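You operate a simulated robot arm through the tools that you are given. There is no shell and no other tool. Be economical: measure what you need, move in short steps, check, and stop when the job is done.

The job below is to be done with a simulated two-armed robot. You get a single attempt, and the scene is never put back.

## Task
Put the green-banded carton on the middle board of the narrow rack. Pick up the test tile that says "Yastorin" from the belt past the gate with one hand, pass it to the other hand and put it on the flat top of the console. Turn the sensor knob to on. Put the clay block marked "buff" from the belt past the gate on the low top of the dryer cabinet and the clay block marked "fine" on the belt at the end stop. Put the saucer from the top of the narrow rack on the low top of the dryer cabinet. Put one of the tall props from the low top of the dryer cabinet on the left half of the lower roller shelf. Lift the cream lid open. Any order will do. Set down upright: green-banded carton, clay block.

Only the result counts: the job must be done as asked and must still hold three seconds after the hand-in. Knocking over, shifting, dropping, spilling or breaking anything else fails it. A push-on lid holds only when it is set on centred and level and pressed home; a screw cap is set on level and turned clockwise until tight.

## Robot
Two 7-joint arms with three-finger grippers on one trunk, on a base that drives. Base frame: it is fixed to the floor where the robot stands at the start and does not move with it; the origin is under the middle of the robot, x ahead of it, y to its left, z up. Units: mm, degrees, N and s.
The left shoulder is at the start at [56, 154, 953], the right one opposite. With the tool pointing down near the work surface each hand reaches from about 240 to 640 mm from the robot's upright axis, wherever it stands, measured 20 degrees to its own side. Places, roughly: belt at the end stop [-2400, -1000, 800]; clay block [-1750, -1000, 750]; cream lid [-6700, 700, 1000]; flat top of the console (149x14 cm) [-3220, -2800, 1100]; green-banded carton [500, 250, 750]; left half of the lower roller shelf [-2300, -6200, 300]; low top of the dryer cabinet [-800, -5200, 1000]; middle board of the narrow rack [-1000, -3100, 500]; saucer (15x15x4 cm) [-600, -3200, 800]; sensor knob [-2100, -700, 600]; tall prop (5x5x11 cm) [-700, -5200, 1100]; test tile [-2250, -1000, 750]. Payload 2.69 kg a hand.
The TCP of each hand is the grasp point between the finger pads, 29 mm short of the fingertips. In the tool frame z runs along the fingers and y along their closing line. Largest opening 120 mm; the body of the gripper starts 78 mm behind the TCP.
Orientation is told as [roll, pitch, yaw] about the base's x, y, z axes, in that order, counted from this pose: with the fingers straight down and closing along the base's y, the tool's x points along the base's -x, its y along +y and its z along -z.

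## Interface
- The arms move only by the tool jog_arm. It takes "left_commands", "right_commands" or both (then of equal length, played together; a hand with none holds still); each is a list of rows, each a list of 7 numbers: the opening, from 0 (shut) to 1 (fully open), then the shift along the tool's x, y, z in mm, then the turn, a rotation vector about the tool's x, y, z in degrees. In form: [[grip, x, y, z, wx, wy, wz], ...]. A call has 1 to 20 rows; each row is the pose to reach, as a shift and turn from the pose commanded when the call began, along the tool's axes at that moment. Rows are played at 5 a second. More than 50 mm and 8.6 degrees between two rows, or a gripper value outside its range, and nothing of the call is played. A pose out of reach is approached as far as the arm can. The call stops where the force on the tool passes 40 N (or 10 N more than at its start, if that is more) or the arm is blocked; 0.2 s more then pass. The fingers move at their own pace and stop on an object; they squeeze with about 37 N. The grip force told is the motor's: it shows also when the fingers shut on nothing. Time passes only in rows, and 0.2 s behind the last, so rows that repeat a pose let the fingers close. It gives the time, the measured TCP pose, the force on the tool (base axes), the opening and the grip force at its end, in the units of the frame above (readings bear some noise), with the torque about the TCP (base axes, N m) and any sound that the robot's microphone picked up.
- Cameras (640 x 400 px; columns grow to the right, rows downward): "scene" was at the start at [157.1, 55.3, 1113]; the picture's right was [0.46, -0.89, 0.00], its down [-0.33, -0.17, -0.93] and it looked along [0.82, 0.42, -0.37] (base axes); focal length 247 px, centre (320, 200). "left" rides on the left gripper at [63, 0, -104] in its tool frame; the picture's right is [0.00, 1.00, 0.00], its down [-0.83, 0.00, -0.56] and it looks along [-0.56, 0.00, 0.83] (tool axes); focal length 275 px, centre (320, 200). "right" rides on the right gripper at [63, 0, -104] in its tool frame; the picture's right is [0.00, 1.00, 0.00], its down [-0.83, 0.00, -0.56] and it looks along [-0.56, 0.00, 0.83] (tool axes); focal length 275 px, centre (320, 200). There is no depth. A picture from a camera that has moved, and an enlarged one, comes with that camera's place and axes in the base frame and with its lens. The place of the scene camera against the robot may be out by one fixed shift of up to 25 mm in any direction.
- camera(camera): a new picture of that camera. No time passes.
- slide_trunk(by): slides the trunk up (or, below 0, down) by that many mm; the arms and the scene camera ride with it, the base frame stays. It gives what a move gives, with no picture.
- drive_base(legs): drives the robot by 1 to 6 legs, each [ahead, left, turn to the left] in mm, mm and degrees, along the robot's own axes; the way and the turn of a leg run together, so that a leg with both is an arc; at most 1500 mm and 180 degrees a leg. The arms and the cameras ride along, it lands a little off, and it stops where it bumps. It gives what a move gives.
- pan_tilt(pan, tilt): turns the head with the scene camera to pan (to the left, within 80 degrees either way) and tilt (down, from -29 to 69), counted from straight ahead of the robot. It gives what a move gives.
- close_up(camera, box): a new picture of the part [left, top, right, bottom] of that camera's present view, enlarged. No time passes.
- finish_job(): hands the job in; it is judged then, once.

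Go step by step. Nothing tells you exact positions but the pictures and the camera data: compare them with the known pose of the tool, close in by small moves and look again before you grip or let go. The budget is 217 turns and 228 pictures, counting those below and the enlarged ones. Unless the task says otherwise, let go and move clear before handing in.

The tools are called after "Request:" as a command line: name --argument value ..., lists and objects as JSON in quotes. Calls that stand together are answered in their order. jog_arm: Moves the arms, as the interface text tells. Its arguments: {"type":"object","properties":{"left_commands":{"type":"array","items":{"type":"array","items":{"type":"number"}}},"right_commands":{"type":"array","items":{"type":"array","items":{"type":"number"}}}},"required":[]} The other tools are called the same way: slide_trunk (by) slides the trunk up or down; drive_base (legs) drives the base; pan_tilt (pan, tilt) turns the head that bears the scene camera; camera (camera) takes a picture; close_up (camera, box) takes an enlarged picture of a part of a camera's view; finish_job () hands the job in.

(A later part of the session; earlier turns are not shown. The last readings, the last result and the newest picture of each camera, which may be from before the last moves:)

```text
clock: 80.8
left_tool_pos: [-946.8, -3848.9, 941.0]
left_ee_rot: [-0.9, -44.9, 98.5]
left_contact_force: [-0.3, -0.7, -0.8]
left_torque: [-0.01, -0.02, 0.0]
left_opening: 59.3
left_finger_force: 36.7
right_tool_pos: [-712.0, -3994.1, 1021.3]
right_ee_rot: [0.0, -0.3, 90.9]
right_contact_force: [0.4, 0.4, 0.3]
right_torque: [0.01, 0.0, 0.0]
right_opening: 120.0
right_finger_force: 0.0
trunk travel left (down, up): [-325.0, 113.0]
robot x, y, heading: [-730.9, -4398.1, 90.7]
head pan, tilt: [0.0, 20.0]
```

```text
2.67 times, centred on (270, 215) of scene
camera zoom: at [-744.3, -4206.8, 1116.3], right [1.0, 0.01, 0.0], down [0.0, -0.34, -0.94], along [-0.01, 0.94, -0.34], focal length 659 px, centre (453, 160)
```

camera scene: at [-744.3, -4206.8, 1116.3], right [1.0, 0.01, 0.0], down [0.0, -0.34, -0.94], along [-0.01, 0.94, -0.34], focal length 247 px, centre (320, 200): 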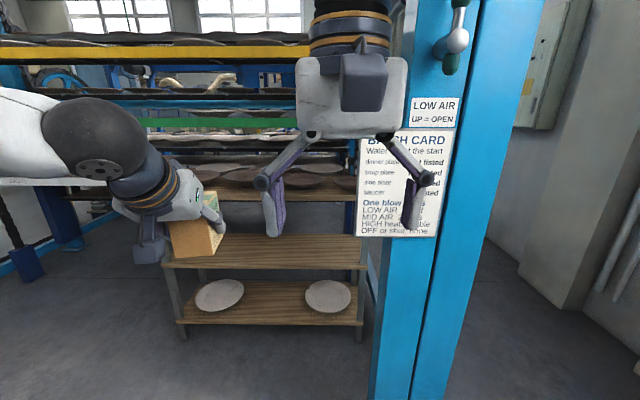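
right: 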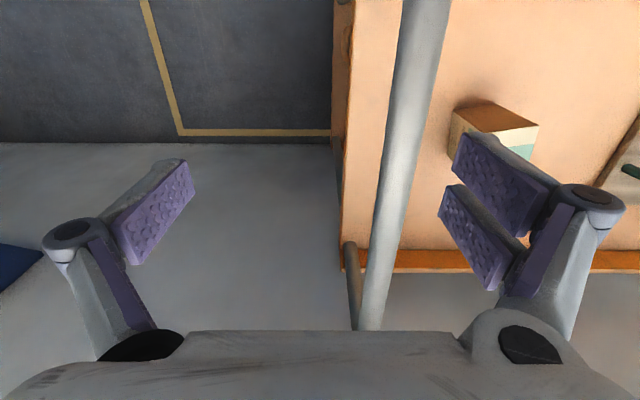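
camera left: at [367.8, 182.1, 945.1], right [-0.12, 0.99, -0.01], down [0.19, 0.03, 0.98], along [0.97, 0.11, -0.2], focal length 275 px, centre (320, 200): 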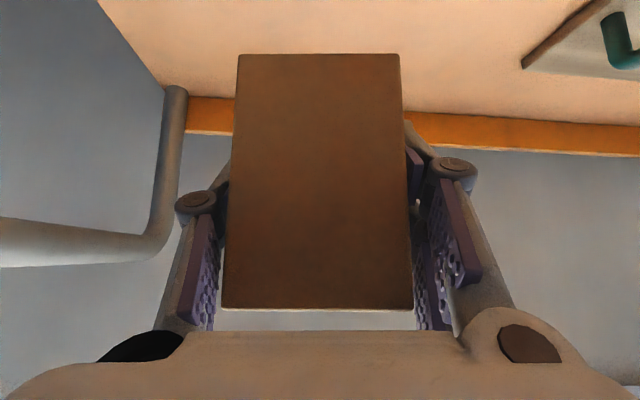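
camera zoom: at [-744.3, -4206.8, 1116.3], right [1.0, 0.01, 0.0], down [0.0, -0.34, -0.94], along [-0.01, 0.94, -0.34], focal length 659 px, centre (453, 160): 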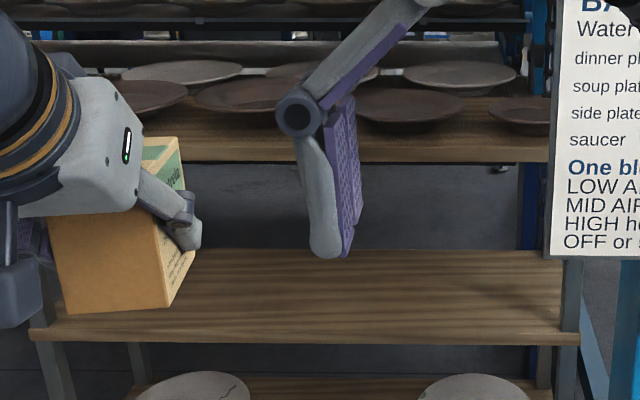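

Now I move left and nearer, and lower the trunk.

Request:
drive_base --legs '[[250, 155, 0]]'

Request:
slide_trunk --by -280

Request:
camera --camera "scene"

Request:
camera --camera "left"

```text
clock: 82.8
left_tool_pos: [-1098.8, -3596.6, 940.6]
left_ee_rot: [-0.9, -44.9, 98.2]
left_contact_force: [-0.3, 1.4, -2.0]
left_torque: [0.0, -0.01, -0.01]
left_opening: 59.3
left_finger_force: 37.0
right_tool_pos: [-866.1, -3741.7, 1021.3]
right_ee_rot: [0.0, -0.1, 90.6]
right_contact_force: [-0.1, 1.0, 0.2]
right_torque: [-0.01, 0.01, 0.01]
right_opening: 120.1
right_finger_force: 0.1
trunk travel left (down, up): [-325.0, 113.0]
robot x, y, heading: [-884.0, -4144.8, 90.4]
head pan, tilt: [0.0, 20.0]
```

```text
clock: 85.6
left_tool_pos: [-1101.5, -3602.9, 665.7]
left_ee_rot: [-1.2, -45.5, 98.6]
left_contact_force: [0.5, -1.4, -2.1]
left_torque: [-0.02, 0.01, -0.02]
left_opening: 59.4
left_finger_force: 37.4
right_tool_pos: [-869.2, -3746.3, 743.6]
right_ee_rot: [-0.1, -0.4, 90.8]
right_contact_force: [0.2, 0.3, -0.3]
right_torque: [-0.01, -0.03, 0.01]
right_opening: 119.9
right_finger_force: 0.1
trunk travel left (down, up): [-45.0, 393.0]
robot x, y, heading: [-883.7, -4149.4, 90.9]
head pan, tilt: [0.0, 20.0]
```

```text
197 pictures are left
camera scene: at [-902.8, -3874.3, 818.3], right [1.0, 0.01, 0.0], down [0.01, -0.33, -0.94], along [-0.01, 0.94, -0.33], focal length 247 px, centre (320, 200)
```

scene: 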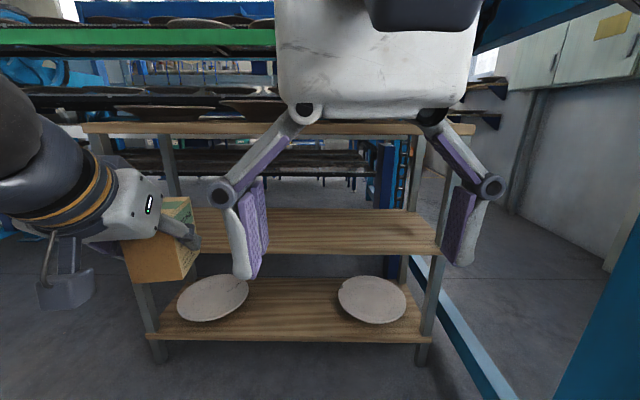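

```text
196 pictures are left
camera left: at [-1085.9, -3720.2, 694.9], right [-0.99, -0.13, -0.01], down [-0.04, 0.18, 0.98], along [-0.13, 0.97, -0.19], focal length 275 px, centre (320, 200)
```

left: 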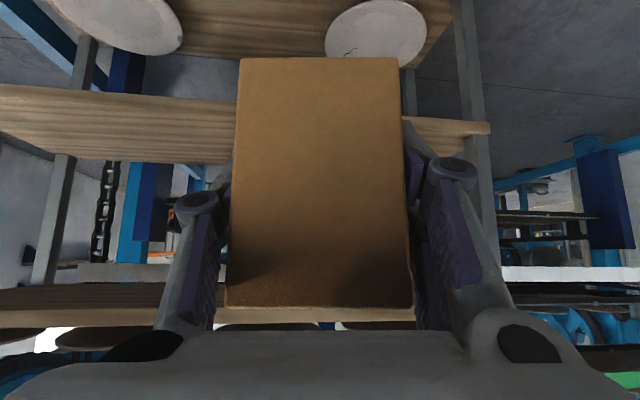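

The middle board's front edge is at about y=−3345, z≈505. I extend the left arm 80 mm, then drive the carton in over the board.

Request:
jog_arm --left_commands '[[0, -9, -2, 9, 0, 0, 0], [0, -18, -4, 18, 0, 0, 0], [0, -28, -6, 28, 0, 0, 0], [0, -37, -8, 37, 0, 0, 0], [0, -47, -10, 47, 0, 0, 0], [0, -56, -12, 56, 0, 0, 0]]'

Request:
drive_base --legs '[[262, 0, 0]]'

Request:
camera --camera "left"

Request:
pan_tilt --pan 30 --tilt 20

Request:
camera --camera "scene"

```text
clock: 87.0
left_tool_pos: [-1100.9, -3524.7, 668.3]
left_ee_rot: [-1.4, -45.5, 98.6]
left_contact_force: [-0.4, 0.3, -3.0]
left_torque: [-0.02, 0.0, 0.04]
left_opening: 59.3
left_finger_force: 36.8
right_tool_pos: [-869.6, -3745.6, 743.2]
right_ee_rot: [-0.1, -0.4, 90.8]
right_contact_force: [0.5, -0.6, 0.5]
right_torque: [0.0, 0.0, -0.03]
right_opening: 120.2
right_finger_force: 0.0
trunk travel left (down, up): [-45.0, 393.0]
robot x, y, heading: [-889.9, -4149.9, 90.7]
head pan, tilt: [0.0, 20.0]
```

```text
clock: 87.8
left_tool_pos: [-1097.9, -3521.3, 667.1]
left_ee_rot: [-1.1, -45.3, 98.1]
left_contact_force: [-0.6, 0.1, -1.6]
left_torque: [-0.07, 0.01, -0.04]
left_opening: 59.5
left_finger_force: 36.6
right_tool_pos: [-868.7, -3747.1, 742.9]
right_ee_rot: [-0.5, -0.7, 91.3]
right_contact_force: [0.9, -0.2, 1.0]
right_torque: [0.03, 0.03, -0.01]
right_opening: 119.7
right_finger_force: 0.1
trunk travel left (down, up): [-45.0, 393.0]
robot x, y, heading: [-883.9, -4148.6, 90.2]
head pan, tilt: [0.0, 20.0]
stopped in leg 1: the robot was blocked; the commanded pose is now the measured one
```

```text
195 pictures are left
camera left: at [-1082.8, -3637.6, 695.6], right [-0.99, -0.12, -0.01], down [-0.03, 0.19, 0.98], along [-0.12, 0.97, -0.19], focal length 275 px, centre (320, 200)
```

left: 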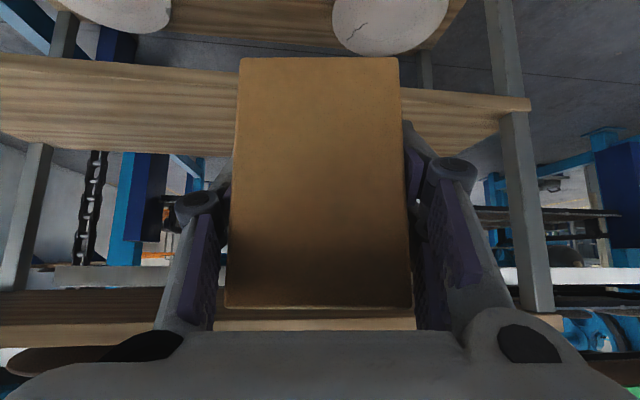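

```text
clock: 88.7
left_tool_pos: [-1099.7, -3521.4, 667.8]
left_ee_rot: [-1.1, -45.5, 98.3]
left_contact_force: [0.1, 0.0, -1.9]
left_torque: [-0.02, 0.04, -0.01]
left_opening: 59.4
left_finger_force: 36.7
right_tool_pos: [-868.5, -3745.9, 743.5]
right_ee_rot: [-0.4, -0.6, 91.2]
right_contact_force: [0.1, 0.3, 0.7]
right_torque: [0.01, -0.04, 0.02]
right_opening: 119.9
right_finger_force: 0.1
trunk travel left (down, up): [-45.0, 393.0]
robot x, y, heading: [-882.8, -4143.5, 90.4]
head pan, tilt: [30.0, 20.0]
```

```text
194 pictures are left
camera scene: at [-947.7, -3885.7, 818.5], right [0.86, 0.51, 0.01], down [0.17, -0.28, -0.94], along [-0.47, 0.81, -0.33], focal length 247 px, centre (320, 200)
```

scene: 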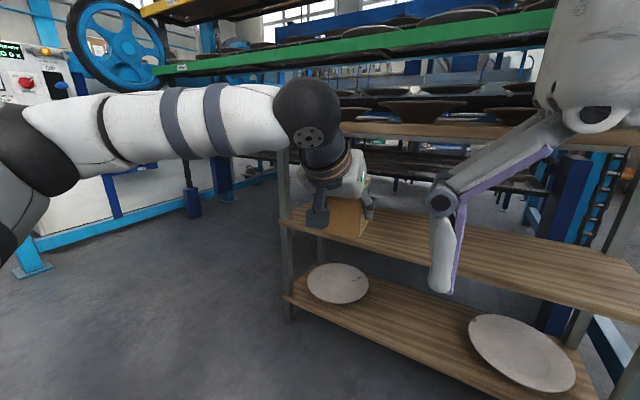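

The base got blocked; I look to the right to see what it touches.

Request:
pan_tilt --pan -60 --tilt 25

Request:
camera --camera "scene"

Request:
pan_tilt --pan 0 --tilt 60

Request:
camera --camera "scene"

```text
clock: 90.4
left_tool_pos: [-1099.6, -3521.2, 668.1]
left_ee_rot: [-1.2, -45.6, 98.3]
left_contact_force: [-1.2, -0.4, -2.2]
left_torque: [-0.04, 0.01, 0.02]
left_opening: 59.6
left_finger_force: 36.4
right_tool_pos: [-870.7, -3745.3, 742.9]
right_ee_rot: [-0.5, -0.7, 91.1]
right_contact_force: [0.4, -0.7, -0.4]
right_torque: [-0.05, 0.01, -0.02]
right_opening: 120.0
right_finger_force: 0.1
trunk travel left (down, up): [-45.0, 393.0]
robot x, y, heading: [-888.9, -4146.0, 90.5]
head pan, tilt: [-60.0, 25.0]
```

```text
193 pictures are left
camera scene: at [-821.5, -3919.2, 810.5], right [0.51, -0.86, -0.01], down [-0.36, -0.2, -0.91], along [0.78, 0.46, -0.41], focal length 247 px, centre (320, 200)
```

scene: 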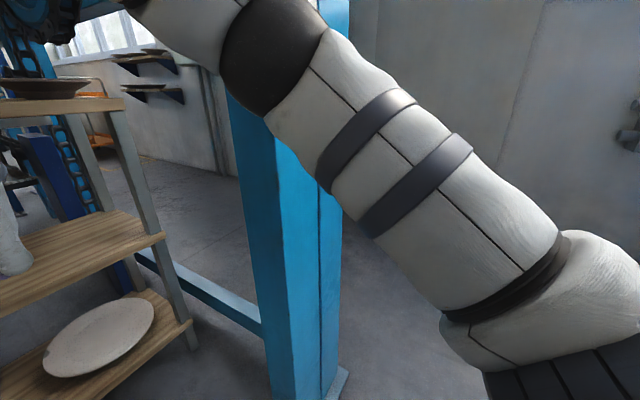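

```text
clock: 91.7
left_tool_pos: [-1100.7, -3522.8, 668.5]
left_ee_rot: [-1.3, -45.7, 98.4]
left_contact_force: [0.3, -1.0, -1.6]
left_torque: [-0.03, 0.0, 0.01]
left_opening: 59.4
left_finger_force: 37.3
right_tool_pos: [-869.8, -3745.2, 743.4]
right_ee_rot: [-0.4, -0.4, 90.9]
right_contact_force: [-0.7, 0.4, 0.8]
right_torque: [0.03, -0.02, 0.02]
right_opening: 119.8
right_finger_force: 0.1
trunk travel left (down, up): [-45.0, 393.0]
robot x, y, heading: [-884.0, -4144.1, 90.6]
head pan, tilt: [0.0, 60.0]
```

```text
192 pictures are left
camera scene: at [-847.8, -3898.5, 791.7], right [0.78, -0.62, -0.01], down [-0.37, -0.46, -0.8], along [0.5, 0.63, -0.6], focal length 247 px, centre (320, 200)
```

scene: 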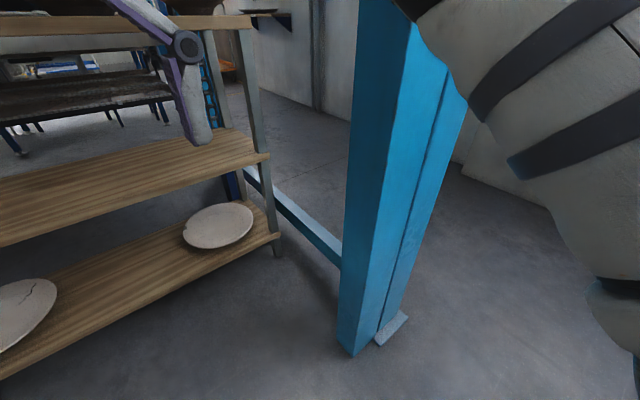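

The right elbow touched the blue post. I step back, shift 130 mm left and go in again.

Request:
drive_base --legs '[[-30, 0, 0], [0, 135, 0], [290, 0, 0]]'

Request:
camera --camera "left"

Request:
pan_tilt --pan 30 --tilt 25

Request:
camera --camera "scene"

```text
clock: 95.5
left_tool_pos: [-1245.9, -3248.2, 661.7]
left_ee_rot: [-0.8, -44.9, 98.4]
left_contact_force: [0.0, 0.5, -1.5]
left_torque: [-0.01, 0.01, -0.07]
left_opening: 59.3
left_finger_force: 37.3
right_tool_pos: [-1014.2, -3469.0, 735.3]
right_ee_rot: [-0.3, 0.7, 91.2]
right_contact_force: [-0.5, -0.4, -0.2]
right_torque: [0.01, 0.0, 0.02]
right_opening: 120.1
right_finger_force: 0.1
trunk travel left (down, up): [-45.0, 393.0]
robot x, y, heading: [-1031.0, -3876.2, 91.0]
head pan, tilt: [0.0, 60.0]
```

```text
191 pictures are left
camera left: at [-1229.2, -3365.0, 691.2], right [-0.99, -0.13, -0.01], down [-0.03, 0.19, 0.98], along [-0.13, 0.97, -0.2], focal length 275 px, centre (320, 200)
```

left: 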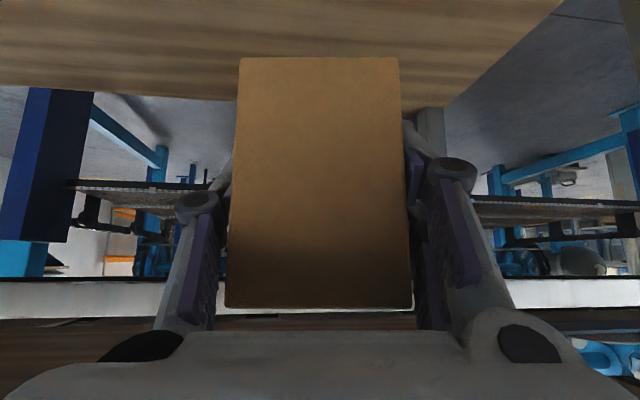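

```text
clock: 96.5
left_tool_pos: [-1245.6, -3248.6, 661.4]
left_ee_rot: [-0.8, -44.9, 98.3]
left_contact_force: [0.4, -0.4, -1.2]
left_torque: [0.01, 0.01, 0.01]
left_opening: 59.4
left_finger_force: 36.7
right_tool_pos: [-1013.3, -3469.8, 735.2]
right_ee_rot: [-0.3, 0.7, 91.2]
right_contact_force: [0.6, 0.0, 0.8]
right_torque: [0.01, 0.01, -0.01]
right_opening: 119.8
right_finger_force: 0.0
trunk travel left (down, up): [-45.0, 393.0]
robot x, y, heading: [-1028.6, -3880.7, 90.6]
head pan, tilt: [30.0, 25.0]
```

```text
190 pictures are left
camera scene: at [-1090.6, -3610.6, 807.5], right [0.86, 0.51, 0.0], down [0.21, -0.36, -0.91], along [-0.46, 0.78, -0.42], focal length 247 px, centre (320, 200)
```

scene: 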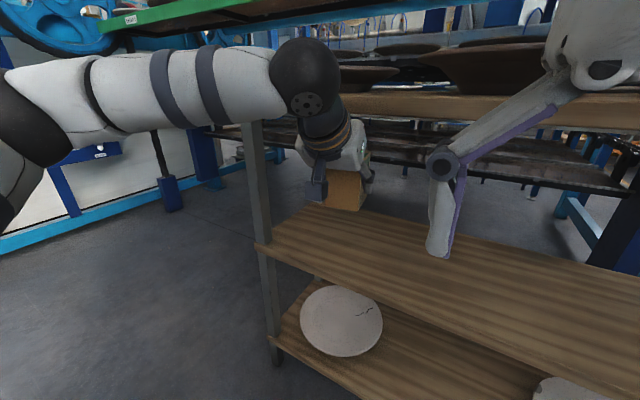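

The carton is over the board. I lower it toward the board.

Request:
jog_arm --left_commands '[[0, 10, 0, 10, 0, 0, 0], [0, 20, 0, 20, 0, 0, 0], [0, 30, 0, 30, 0, 0, 0], [0, 40, 0, 40, 0, 0, 0], [0, 50, 0, 50, 0, 0, 0], [0, 60, 0, 60, 0, 0, 0], [0, 67, 0, 67, 0, 0, 0], [0, 71, 0, 71, 0, 0, 0], [0, 71, 0, 71, 0, 0, 0]]'

Request:
close_up --camera "scene" --box '[240, 120, 440, 245]'

```text
clock: 98.5
left_tool_pos: [-1243.9, -3247.4, 561.2]
left_ee_rot: [-0.8, -44.9, 98.5]
left_contact_force: [0.7, 0.0, -1.5]
left_torque: [-0.04, 0.01, 0.0]
left_opening: 59.5
left_finger_force: 37.6
right_tool_pos: [-1013.8, -3469.6, 734.3]
right_ee_rot: [-0.2, 0.7, 91.1]
right_contact_force: [-0.2, 0.2, 0.2]
right_torque: [-0.05, -0.03, -0.03]
right_opening: 119.9
right_finger_force: 0.0
trunk travel left (down, up): [-45.0, 393.0]
robot x, y, heading: [-1027.3, -3880.4, 90.5]
head pan, tilt: [30.0, 25.0]
```

```text
3.20 times, centred on (340, 182) of scene
camera zoom: at [-1091.0, -3610.8, 807.5], right [0.86, 0.51, 0.0], down [0.22, -0.36, -0.91], along [-0.46, 0.78, -0.42], focal length 790 px, centre (256, 256)
```

zoom: 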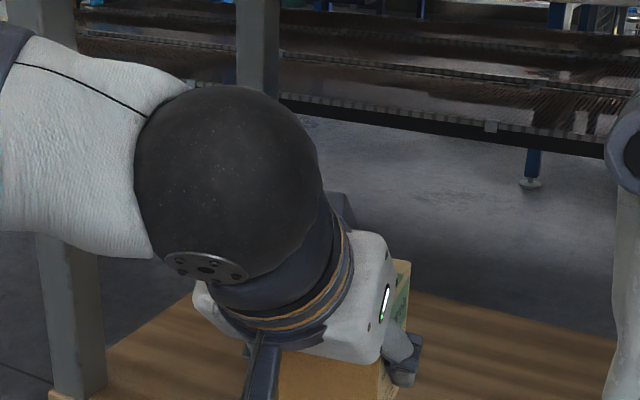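

Close to the board now; I go down in small steps until contact is felt.

Request:
jog_arm --left_commands '[[0, 3, 0, 3, 0, 0, 0], [0, 5, 0, 5, 0, 0, 0], [0, 7, 0, 7, 0, 0, 0], [0, 9, 0, 9, 0, 0, 0], [0, 9, 0, 9, 0, 0, 0]]'

Request:
camera --camera "left"

```text
clock: 99.7
left_tool_pos: [-1242.5, -3248.4, 549.0]
left_ee_rot: [-0.7, -44.9, 98.4]
left_contact_force: [0.7, 0.6, -2.0]
left_torque: [0.01, 0.02, -0.02]
left_opening: 59.2
left_finger_force: 36.7
right_tool_pos: [-1012.5, -3469.1, 735.2]
right_ee_rot: [-0.2, 0.7, 91.1]
right_contact_force: [0.1, -0.2, -0.3]
right_torque: [-0.02, -0.01, -0.01]
right_opening: 120.1
right_finger_force: 0.0
trunk travel left (down, up): [-45.0, 393.0]
robot x, y, heading: [-1028.2, -3877.8, 90.7]
head pan, tilt: [30.0, 25.0]
```

```text
188 pictures are left
camera left: at [-1227.3, -3365.3, 579.0], right [-0.99, -0.13, -0.01], down [-0.03, 0.19, 0.98], along [-0.13, 0.97, -0.2], focal length 275 px, centre (320, 200)
```

left: 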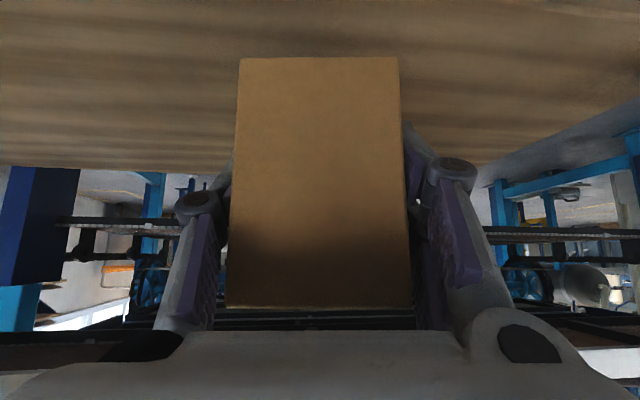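

Request:
jog_arm --left_commands '[[0, 3, 0, 3, 0, 0, 0], [0, 6, 0, 6, 0, 0, 0], [0, 9, 0, 9, 0, 0, 0], [0, 11, 0, 11, 0, 0, 0], [0, 13, 0, 13, 0, 0, 0], [0, 13, 0, 13, 0, 0, 0]]'

Request:
camera --camera "left"

```text
clock: 101.1
left_tool_pos: [-1244.0, -3248.7, 529.8]
left_ee_rot: [-0.8, -44.8, 98.3]
left_contact_force: [-0.5, -0.5, -2.3]
left_torque: [-0.03, 0.03, 0.01]
left_opening: 59.1
left_finger_force: 36.6
right_tool_pos: [-1013.7, -3469.1, 734.7]
right_ee_rot: [-0.2, 0.7, 91.0]
right_contact_force: [-0.1, 0.1, 0.0]
right_torque: [0.0, -0.02, -0.03]
right_opening: 120.2
right_finger_force: 0.1
trunk travel left (down, up): [-45.0, 393.0]
robot x, y, heading: [-1029.6, -3878.4, 90.7]
head pan, tilt: [30.0, 25.0]
```

```text
187 pictures are left
camera left: at [-1227.4, -3365.1, 559.4], right [-0.99, -0.13, -0.01], down [-0.03, 0.19, 0.98], along [-0.13, 0.97, -0.2], focal length 275 px, centre (320, 200)
```

left: 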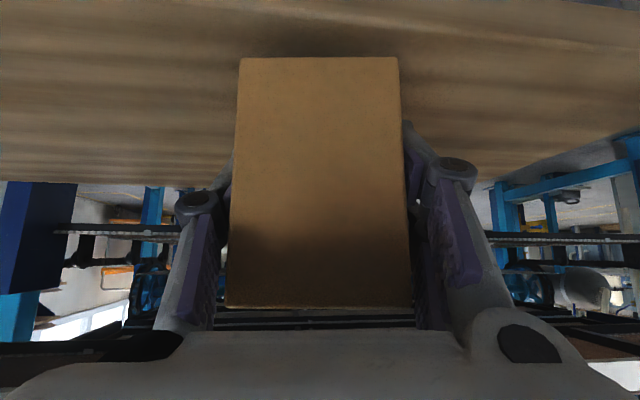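

Still just above it (a shadow gap shows). I keep going down in 3 mm steps until contact.

Request:
jog_arm --left_commands '[[0, 2, 0, 2, 0, 0, 0], [0, 4, 0, 4, 0, 0, 0], [0, 6, 0, 6, 0, 0, 0], [0, 8, 0, 8, 0, 0, 0], [0, 8, 0, 8, 0, 0, 0]]'

Request:
close_up --camera "left" --box '[200, 30, 440, 130]'

```text
clock: 102.3
left_tool_pos: [-1243.5, -3248.4, 518.8]
left_ee_rot: [-0.8, -44.9, 98.3]
left_contact_force: [-0.5, -0.1, -1.3]
left_torque: [0.0, 0.04, -0.01]
left_opening: 59.4
left_finger_force: 37.0
right_tool_pos: [-1012.7, -3469.5, 734.6]
right_ee_rot: [-0.4, 0.7, 91.0]
right_contact_force: [-1.0, -0.2, 0.3]
right_torque: [-0.01, 0.01, -0.02]
right_opening: 120.1
right_finger_force: 0.0
trunk travel left (down, up): [-45.0, 393.0]
robot x, y, heading: [-1028.9, -3877.1, 90.8]
head pan, tilt: [30.0, 25.0]
```

```text
2.67 times, centred on (320, 80) of left
camera zoom: at [-1227.4, -3365.1, 549.0], right [-0.99, -0.13, -0.01], down [-0.03, 0.19, 0.98], along [-0.13, 0.97, -0.2], focal length 734 px, centre (320, 520)
```

zoom: 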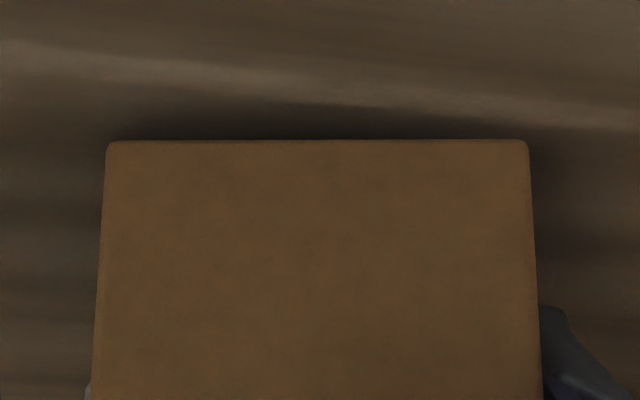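

Request:
jog_arm --left_commands '[[0, 1.5, 0, 1.5, 0, 0, 0], [0, 3, 0, 3, 0, 0, 0], [0, 4.5, 0, 4.5, 0, 0, 0], [0, 6, 0, 6, 0, 0, 0], [0, 7.5, 0, 7.5, 0, 0, 0], [0, 9, 0, 9, 0, 0, 0], [0, 9, 0, 9, 0, 0, 0]]'

Request:
camera --camera "left"

```text
clock: 103.9
left_tool_pos: [-1243.3, -3248.9, 509.4]
left_ee_rot: [-0.9, -45.2, 98.4]
left_contact_force: [-3.7, 3.5, 29.8]
left_torque: [0.67, 0.26, 0.01]
left_opening: 60.1
left_finger_force: 37.0
right_tool_pos: [-1012.9, -3470.5, 735.7]
right_ee_rot: [-0.3, 0.6, 91.1]
right_contact_force: [-0.2, -0.6, -0.7]
right_torque: [0.01, 0.0, -0.02]
right_opening: 120.1
right_finger_force: 0.1
trunk travel left (down, up): [-45.0, 393.0]
robot x, y, heading: [-1030.8, -3876.5, 90.7]
head pan, tilt: [30.0, 25.0]
```

```text
185 pictures are left
camera left: at [-1227.6, -3365.0, 539.1], right [-0.99, -0.13, -0.01], down [-0.03, 0.19, 0.98], along [-0.13, 0.97, -0.19], focal length 275 px, centre (320, 200)
```

left: 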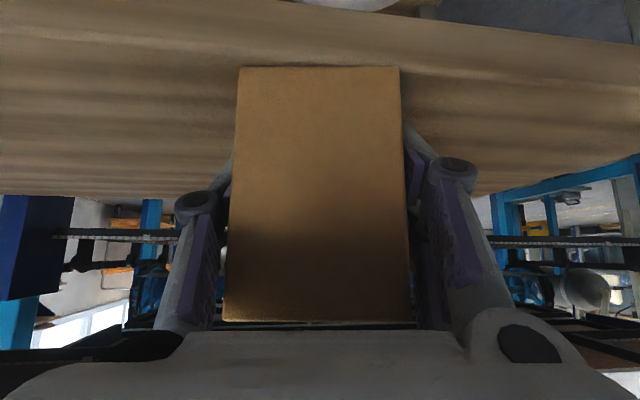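

Contact made. I ease off, open, and pull back along the fingers.

Request:
jog_arm --left_commands '[[0, -1.5, 0, -1.5, 0, 0, 0], [0.55, -1.5, 0, -1.5, 0, 0, 0], [0.65, -1.5, 0, -1.5, 0, 0, 0], [1, -1.5, 0, -1.5, 0, 0, 0], [1, -1.5, 0, -1.5, 0, 0, 0], [1, -1.5, 0, -25, 0, 0, 0], [1, -1.5, 0, -50, 0, 0, 0], [1, -1.5, 0, -80, 0, 0, 0], [1, -1.5, 0, -110, 0, 0, 0], [1, -1.5, 0, -130, 0, 0, 0]]'

Request:
camera --camera "left"

```text
clock: 106.1
left_tool_pos: [-1231.9, -3340.7, 600.7]
left_ee_rot: [-0.8, -44.9, 98.4]
left_contact_force: [0.3, 0.6, -0.6]
left_torque: [0.02, -0.02, 0.01]
left_opening: 120.3
left_finger_force: 0.1
right_tool_pos: [-1013.8, -3468.9, 734.5]
right_ee_rot: [-0.3, 0.8, 91.1]
right_contact_force: [0.6, -0.2, 0.2]
right_torque: [0.01, 0.0, -0.02]
right_opening: 119.9
right_finger_force: 0.0
trunk travel left (down, up): [-45.0, 393.0]
robot x, y, heading: [-1030.1, -3879.4, 90.7]
head pan, tilt: [30.0, 25.0]
```

```text
184 pictures are left
camera left: at [-1215.7, -3455.8, 630.4], right [-0.99, -0.13, -0.01], down [-0.03, 0.19, 0.98], along [-0.13, 0.97, -0.2], focal length 275 px, centre (320, 200)
```

left: 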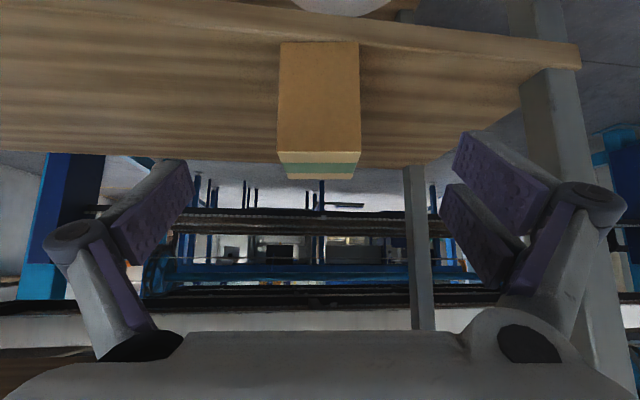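

The carton stands upright on the middle board. Next is the saucer at the top's right end; I back out, raise the trunk and look at it.

Request:
drive_base --legs '[[-250, 0, 0]]'

Request:
slide_trunk --by 330

Request:
pan_tilt --pan -15 --tilt 30

Request:
camera --camera "scene"

Request:
camera --camera "right"

```text
clock: 107.9
left_tool_pos: [-1228.7, -3586.3, 601.2]
left_ee_rot: [-0.8, -44.8, 98.4]
left_contact_force: [1.0, -0.1, -0.2]
left_torque: [0.02, -0.02, -0.01]
left_opening: 119.6
left_finger_force: 0.1
right_tool_pos: [-1008.6, -3715.4, 734.7]
right_ee_rot: [-0.3, 0.7, 91.2]
right_contact_force: [-0.8, 1.1, 1.2]
right_torque: [0.01, -0.01, 0.0]
right_opening: 119.8
right_finger_force: 0.1
trunk travel left (down, up): [-45.0, 393.0]
robot x, y, heading: [-1026.4, -4126.8, 90.6]
head pan, tilt: [30.0, 25.0]
```

```text
clock: 111.2
left_tool_pos: [-1227.3, -3586.4, 930.0]
left_ee_rot: [-0.9, -44.8, 98.5]
left_contact_force: [0.0, -0.3, 0.5]
left_torque: [0.02, 0.0, 0.0]
left_opening: 119.9
left_finger_force: 0.0
right_tool_pos: [-1010.8, -3715.1, 1064.8]
right_ee_rot: [-0.3, 0.6, 91.1]
right_contact_force: [0.3, -0.3, -1.2]
right_torque: [0.0, 0.01, 0.0]
right_opening: 119.9
right_finger_force: 0.1
trunk travel left (down, up): [-375.0, 63.0]
robot x, y, heading: [-1026.2, -4127.2, 91.0]
head pan, tilt: [30.0, 25.0]
```

```text
clock: 112.3
left_tool_pos: [-1227.7, -3586.7, 930.8]
left_ee_rot: [-0.8, -44.9, 98.4]
left_contact_force: [-0.6, -0.8, 0.5]
left_torque: [-0.01, 0.01, -0.03]
left_opening: 120.1
left_finger_force: 0.0
right_tool_pos: [-1010.5, -3715.3, 1064.5]
right_ee_rot: [-0.4, 0.7, 91.1]
right_contact_force: [0.0, -0.3, -0.9]
right_torque: [0.0, 0.01, 0.0]
right_opening: 120.0
right_finger_force: 0.1
trunk travel left (down, up): [-375.0, 63.0]
robot x, y, heading: [-1026.0, -4125.1, 90.7]
head pan, tilt: [-15.0, 30.0]
```

```text
183 pictures are left
camera scene: at [-1016.8, -3961.0, 1157.7], right [0.97, -0.24, 0.0], down [-0.12, -0.48, -0.87], along [0.21, 0.84, -0.5], focal length 247 px, centre (320, 200)
```

scene: 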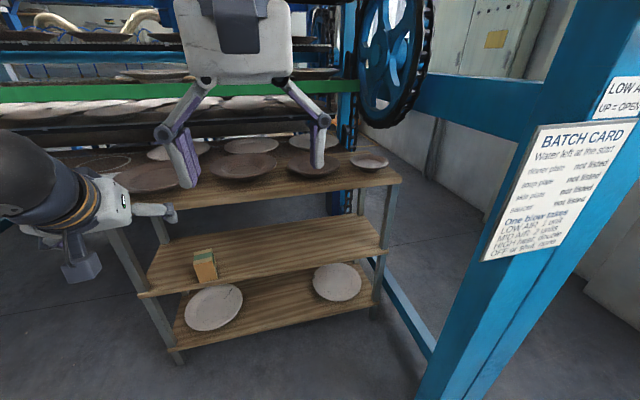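

```text
182 pictures are left
camera right: at [-1009.4, -3777.8, 1170.0], right [-1.0, -0.02, 0.0], down [-0.02, 0.84, 0.55], along [-0.01, 0.55, -0.84], focal length 275 px, centre (320, 200)
```

right: 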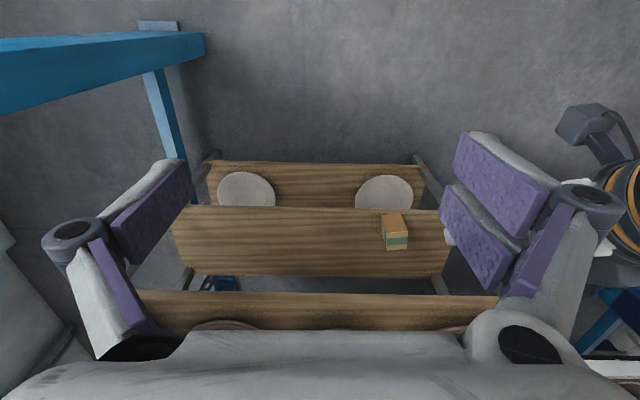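

The saucer stands alone at the right end of the top board. I take a close-up to fix it.

Request:
close_up --camera "scene" --box '[270, 120, 430, 220]'

```text
4.00 times, centred on (350, 170) of scene
camera zoom: at [-1016.8, -3961.0, 1157.7], right [0.97, -0.24, 0.0], down [-0.12, -0.48, -0.87], along [0.21, 0.84, -0.5], focal length 988 px, centre (200, 320)
```

zoom: 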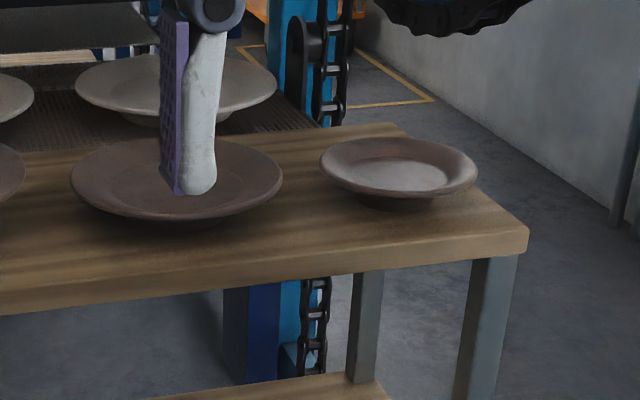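

The saucer is at about (−647, −3205), rim z≈840. I will pinch its near rim from the front with the right hand, fingers tilted 30° down and closing vertically; I turn the hand accordingly here in free space.

Request:
jog_arm --right_commands '[[1, -9, -18, 5, 0, 0, 8.1], [1, -18, -35, 9, 0, 0, 16.2], [1, -28, -53, 14, 0, 0, 24.3], [1, -37, -71, 18, 0, 0, 32.3], [1, -46, -88, 23, 0, 0, 40.4], [1, -55, -106, 28, 0, 0, 48.5], [1, -65, -124, 32, 0, 0, 56.5], [0.6, -74, -142, 37, 0, 0, 64.6], [0.5, -83, -159, 42, 0, 0, 72.7], [0.4, -92, -177, 46, 0, 0, 80.8], [0.3, -102, -195, 51, 0, 0, 88.8], [0.3, -111, -212, 55, 0, 0, 96.9], [0.3, -120, -230, 60, 0, 0, 105]]'

Request:
jog_arm --right_commands '[[0.3, 0, 6, 0, -7.5, 0, 0], [0.3, 0, 12, 0, -15, 0, 0], [0.3, 0, 18, 0, -22.5, 0, 0], [0.3, 0, 24, 0, -30, 0, 0], [0.3, 0, 30, 0, -37.5, 0, 0], [0.3, 0, 36, 0, -45, 0, 0], [0.3, 0, 42, 0, -52.5, 0, 0], [0.3, 0, 50, 0, -60, 0, 0]]'

Request:
camera --camera "right"

Request:
camera --camera "scene"

```text
clock: 115.1
left_tool_pos: [-1228.1, -3585.1, 930.4]
left_ee_rot: [-0.8, -44.9, 98.4]
left_contact_force: [0.1, -0.5, -0.1]
left_torque: [0.0, -0.03, 0.02]
left_opening: 120.1
left_finger_force: 0.1
right_tool_pos: [-782.3, -3591.8, 1004.3]
right_ee_rot: [-0.5, -0.5, -14.2]
right_contact_force: [0.3, 0.0, -0.6]
right_torque: [0.0, -0.02, 0.0]
right_opening: 36.0
right_finger_force: 0.1
trunk travel left (down, up): [-375.0, 63.0]
robot x, y, heading: [-1023.6, -4125.9, 91.0]
head pan, tilt: [-15.0, 30.0]
```

```text
clock: 116.9
left_tool_pos: [-1228.9, -3585.6, 932.2]
left_ee_rot: [-0.9, -44.9, 98.4]
left_contact_force: [-0.2, 0.3, 0.2]
left_torque: [0.02, 0.0, 0.01]
left_opening: 120.0
left_finger_force: 0.1
right_tool_pos: [-756.9, -3516.3, 988.9]
right_ee_rot: [58.6, -0.5, -13.8]
right_contact_force: [1.0, 0.5, -0.4]
right_torque: [-0.05, -0.03, 0.0]
right_opening: 36.0
right_finger_force: 0.2
right hand out of reach, approached as far as the arm can: row 4, 5, 6, 7, 8
trunk travel left (down, up): [-375.0, 63.0]
robot x, y, heading: [-1023.2, -4123.0, 91.0]
head pan, tilt: [-15.0, 30.0]
```

```text
180 pictures are left
camera right: at [-841.0, -3587.5, 1042.0], right [0.11, 0.51, 0.85], down [0.69, -0.66, 0.3], along [0.71, 0.56, -0.43], focal length 275 px, centre (320, 200)
```

right: 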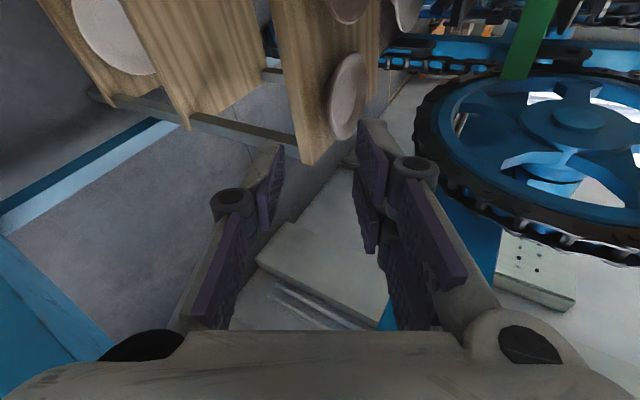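

```text
179 pictures are left
camera scene: at [-1016.8, -3960.6, 1159.0], right [0.97, -0.24, 0.0], down [-0.12, -0.47, -0.87], along [0.21, 0.85, -0.49], focal length 247 px, centre (320, 200)
```

scene: 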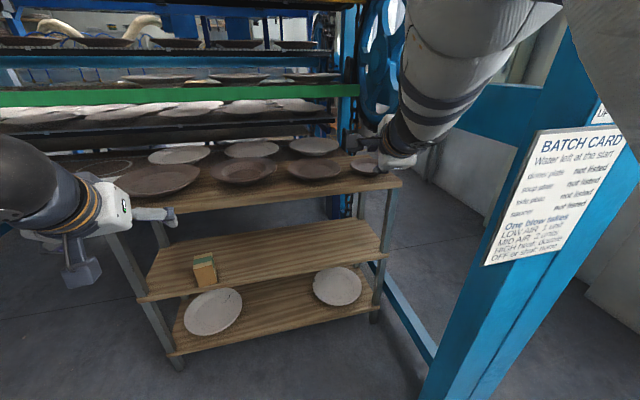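

The hand is oriented and its camera sees the saucer side-on; both views agree on (−638, −3202). A close-up for heights.

Request:
close_up --camera "right" --box '[260, 20, 420, 180]'

```text
2.50 times, centred on (340, 100) of right
camera zoom: at [-841.0, -3587.5, 1042.0], right [0.11, 0.51, 0.85], down [0.69, -0.66, 0.3], along [0.71, 0.56, -0.43], focal length 688 px, centre (270, 450)
```

zoom: 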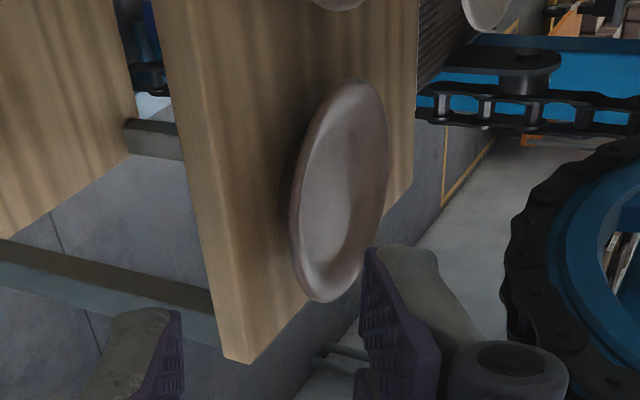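

I move the hand down and right in free space, then drive forward to a point just before the rim.

Request:
jog_arm --right_commands '[[0.3, -17, -18, 16, 0, 0, 0], [0.3, -34, -37, 32, 0, 0, 0], [0.3, -52, -55, 48, 0, 0, 0], [0.3, -69, -74, 65, 0, 0, 0], [0.3, -86, -92, 81, 0, 0, 0], [0.3, -86, -92, 81, 0, 0, 0]]'

Request:
drive_base --legs '[[150, 0, 0]]'

Request:
camera --camera "right"

Request:
camera --camera "scene"

```text
clock: 118.3
left_tool_pos: [-1228.1, -3586.0, 930.9]
left_ee_rot: [-0.7, -44.9, 98.4]
left_contact_force: [-0.3, -0.9, -0.3]
left_torque: [0.0, -0.04, -0.01]
left_opening: 120.0
left_finger_force: 0.2
right_tool_pos: [-666.4, -3515.8, 870.0]
right_ee_rot: [59.5, -0.5, -13.9]
right_contact_force: [0.5, -1.0, 0.1]
right_torque: [0.01, -0.02, -0.02]
right_opening: 36.1
right_finger_force: 0.0
trunk travel left (down, up): [-375.0, 63.0]
robot x, y, heading: [-1024.0, -4126.5, 91.0]
head pan, tilt: [-15.0, 30.0]
```

```text
clock: 119.7
left_tool_pos: [-1231.7, -3432.9, 930.1]
left_ee_rot: [-0.7, -44.8, 98.6]
left_contact_force: [0.5, 0.7, -0.4]
left_torque: [0.0, -0.01, 0.0]
left_opening: 120.1
left_finger_force: 0.1
right_tool_pos: [-669.5, -3361.3, 869.8]
right_ee_rot: [59.4, -0.6, -13.9]
right_contact_force: [0.1, 0.3, -0.6]
right_torque: [-0.01, -0.01, -0.04]
right_opening: 35.9
right_finger_force: 0.1
trunk travel left (down, up): [-375.0, 63.0]
robot x, y, heading: [-1029.5, -3975.1, 91.1]
head pan, tilt: [-15.0, 30.0]
```

```text
177 pictures are left
camera right: at [-753.4, -3433.7, 921.3], right [0.11, 0.5, 0.86], down [0.69, -0.66, 0.29], along [0.71, 0.56, -0.42], focal length 275 px, centre (320, 200)
```

right: 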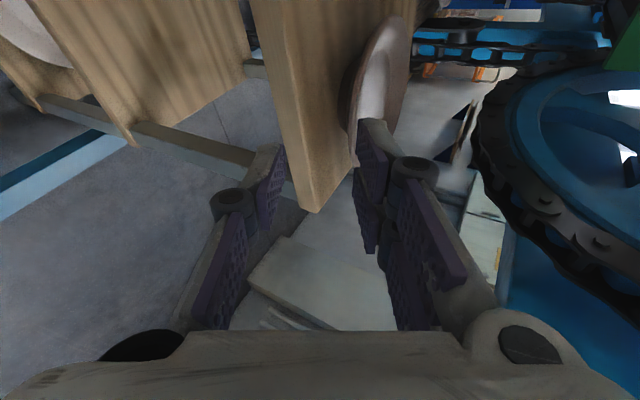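

```text
176 pictures are left
camera scene: at [-1019.4, -3807.4, 1157.6], right [0.97, -0.24, 0.0], down [-0.12, -0.49, -0.87], along [0.21, 0.84, -0.5], focal length 247 px, centre (320, 200)
```

scene: 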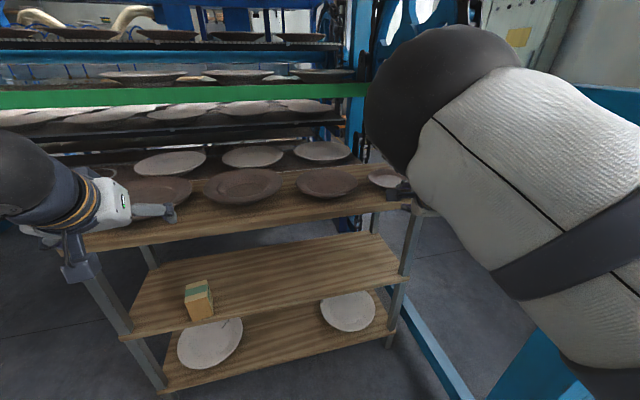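

Request:
close_up --camera "right" --box '[230, 0, 430, 230]'

```text
1.74 times, centred on (330, 115) of right
camera zoom: at [-753.4, -3433.7, 921.3], right [0.11, 0.5, 0.86], down [0.69, -0.66, 0.29], along [0.71, 0.56, -0.42], focal length 479 px, centre (303, 348)
```

zoom: 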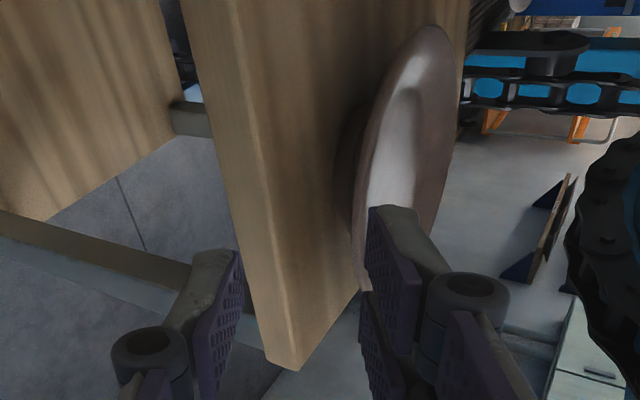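

Two views give the board top at z≈806, its corner at (−543, −3284), and the rim at z≈834 around (−635, −3194). I flatten the hand to 20° and go to a pre-grasp point.

Request:
jog_arm --right_commands '[[0.25, 3, 7, 20, -5, 0, 0], [0.25, 6.6, 15, 41, -10, 0, 0], [0.25, 6.6, 15, 41, -10, 0, 0]]'

Request:
camera --camera "right"

```text
clock: 120.5
left_tool_pos: [-1232.6, -3434.3, 930.2]
left_ee_rot: [-0.8, -44.8, 98.5]
left_contact_force: [0.0, 0.9, 0.7]
left_torque: [-0.01, -0.01, -0.03]
left_opening: 119.9
left_finger_force: 0.2
right_tool_pos: [-663.5, -3315.5, 867.1]
right_ee_rot: [68.9, -0.4, -13.5]
right_contact_force: [0.2, 0.2, -0.2]
right_torque: [-0.01, 0.03, 0.03]
right_opening: 29.6
right_finger_force: 0.2
right hand out of reach, approached as far as the arm can: row 2, 3
trunk travel left (down, up): [-375.0, 63.0]
robot x, y, heading: [-1028.7, -3971.1, 91.0]
head pan, tilt: [-15.0, 30.0]
```

```text
174 pictures are left
camera right: at [-746.8, -3395.5, 903.7], right [0.07, 0.35, 0.93], down [0.69, -0.7, 0.21], along [0.72, 0.62, -0.29], focal length 275 px, centre (320, 200)
```

right: 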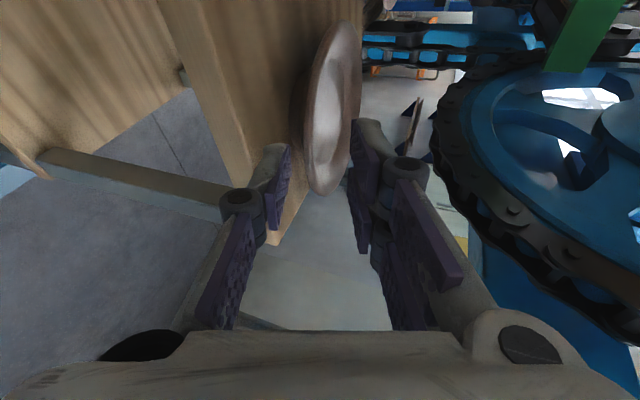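

Request:
close_up --camera "right" --box '[220, 10, 420, 260]'

```text
1.60 times, centred on (320, 135) of right
camera zoom: at [-746.8, -3395.5, 903.7], right [0.07, 0.35, 0.93], down [0.69, -0.7, 0.21], along [0.72, 0.62, -0.29], focal length 440 px, centre (320, 304)
```

zoom: 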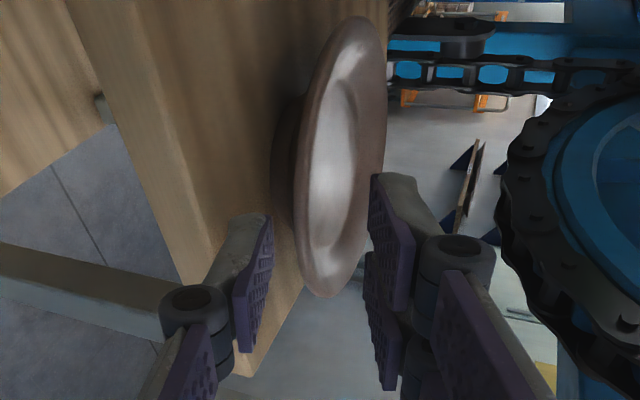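

The rim lines up just above the lower finger. I lower the hand 4 mm and advance partway.

Request:
jog_arm --right_commands '[[0.25, 0, -4, 12, 0, 0, 0], [0.25, 0, -4, 24, 0, 0, 0], [0.25, 0, -4, 34, 0, 0, 0], [0.25, 0, -4, 34, 0, 0, 0]]'

Request:
close_up --camera "right" --box '[220, 10, 420, 260]'

```text
clock: 121.5
left_tool_pos: [-1231.2, -3432.9, 931.0]
left_ee_rot: [-0.8, -44.9, 98.6]
left_contact_force: [0.2, 0.6, 0.1]
left_torque: [0.0, 0.01, 0.05]
left_opening: 120.0
left_finger_force: 0.0
right_tool_pos: [-656.3, -3284.3, 852.5]
right_ee_rot: [69.4, -0.3, -13.8]
right_contact_force: [-0.7, -0.4, 0.6]
right_torque: [0.03, 0.0, 0.01]
right_opening: 30.1
right_finger_force: 0.0
trunk travel left (down, up): [-375.0, 63.0]
robot x, y, heading: [-1026.9, -3974.5, 90.7]
head pan, tilt: [-15.0, 30.0]
```

```text
1.60 times, centred on (320, 135) of right
camera zoom: at [-740.7, -3365.3, 888.2], right [0.07, 0.35, 0.94], down [0.68, -0.7, 0.21], along [0.73, 0.62, -0.29], focal length 440 px, centre (320, 304)
```

zoom: 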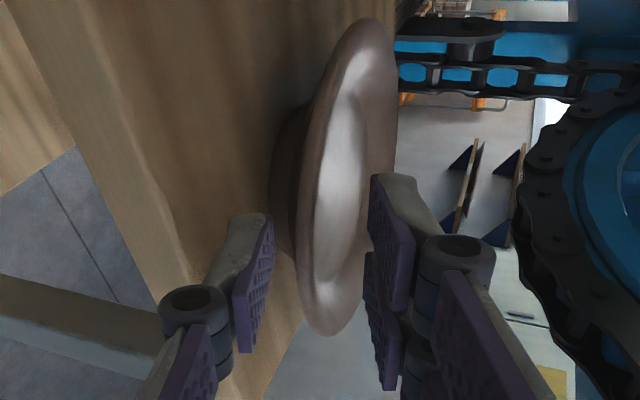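

Request:
jog_arm --right_commands '[[0.25, 0, 0, 6, 0, 0, 0], [0.25, 0, 0, 12, 0, 0, 0], [0.25, 0, 0, 12, 0, 0, 0]]'

Request:
close_up --camera "right" --box '[220, 10, 420, 260]'

```text
clock: 122.3
left_tool_pos: [-1231.5, -3433.7, 930.4]
left_ee_rot: [-0.9, -44.8, 98.7]
left_contact_force: [0.1, -1.2, -0.7]
left_torque: [-0.01, -0.01, -0.02]
left_opening: 120.1
left_finger_force: 0.2
right_tool_pos: [-653.8, -3273.7, 847.8]
right_ee_rot: [69.4, -0.5, -13.8]
right_contact_force: [-1.3, 0.4, -0.5]
right_torque: [0.0, 0.03, 0.0]
right_opening: 30.0
right_finger_force: 0.0
trunk travel left (down, up): [-375.0, 63.0]
robot x, y, heading: [-1028.8, -3973.3, 90.8]
head pan, tilt: [-15.0, 30.0]
```

```text
1.60 times, centred on (320, 135) of right
camera zoom: at [-737.8, -3354.6, 884.2], right [0.07, 0.34, 0.94], down [0.68, -0.7, 0.21], along [0.73, 0.62, -0.29], focal length 440 px, centre (320, 304)
```

zoom: 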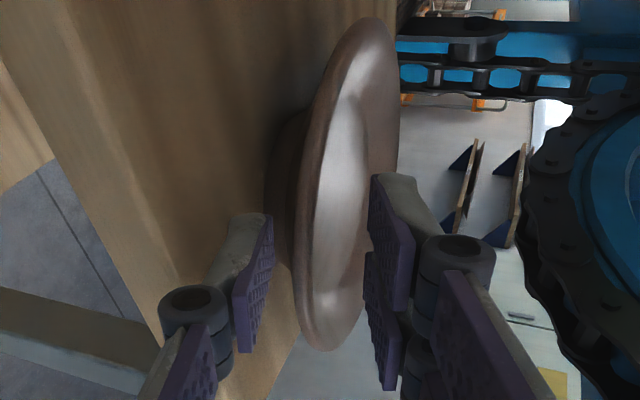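

In position; I close on the rim.

Request:
jog_arm --right_commands '[[0.1, 0, 0, 0, 0, 0, 0], [0, 0, 0, 0, 0, 0, 0], [0, 0, 0, 0, 0, 0, 0], [0, 0, 0, 0, 0, 0, 0]]'

Request:
close_up --camera "right" --box '[220, 10, 420, 260]'

```text
clock: 123.3
left_tool_pos: [-1231.6, -3434.4, 929.6]
left_ee_rot: [-0.8, -44.9, 98.6]
left_contact_force: [-0.5, 0.6, 0.3]
left_torque: [-0.03, -0.02, 0.03]
left_opening: 120.0
left_finger_force: 0.1
right_tool_pos: [-653.4, -3275.1, 848.9]
right_ee_rot: [69.4, -0.6, -13.8]
right_contact_force: [0.4, 0.6, 0.4]
right_torque: [0.0, 0.0, 0.04]
right_opening: 0.0
right_finger_force: 29.2
trunk travel left (down, up): [-375.0, 63.0]
robot x, y, heading: [-1028.0, -3974.3, 91.1]
head pan, tilt: [-15.0, 30.0]
```

```text
1.60 times, centred on (320, 135) of right
camera zoom: at [-737.8, -3354.7, 884.2], right [0.07, 0.34, 0.94], down [0.68, -0.7, 0.21], along [0.73, 0.62, -0.29], focal length 440 px, centre (320, 304)
```

zoom: 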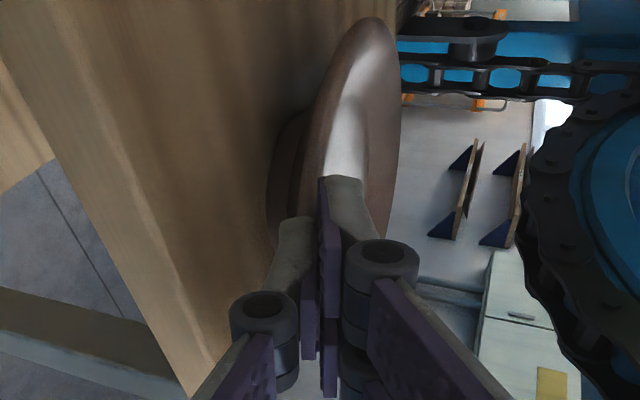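

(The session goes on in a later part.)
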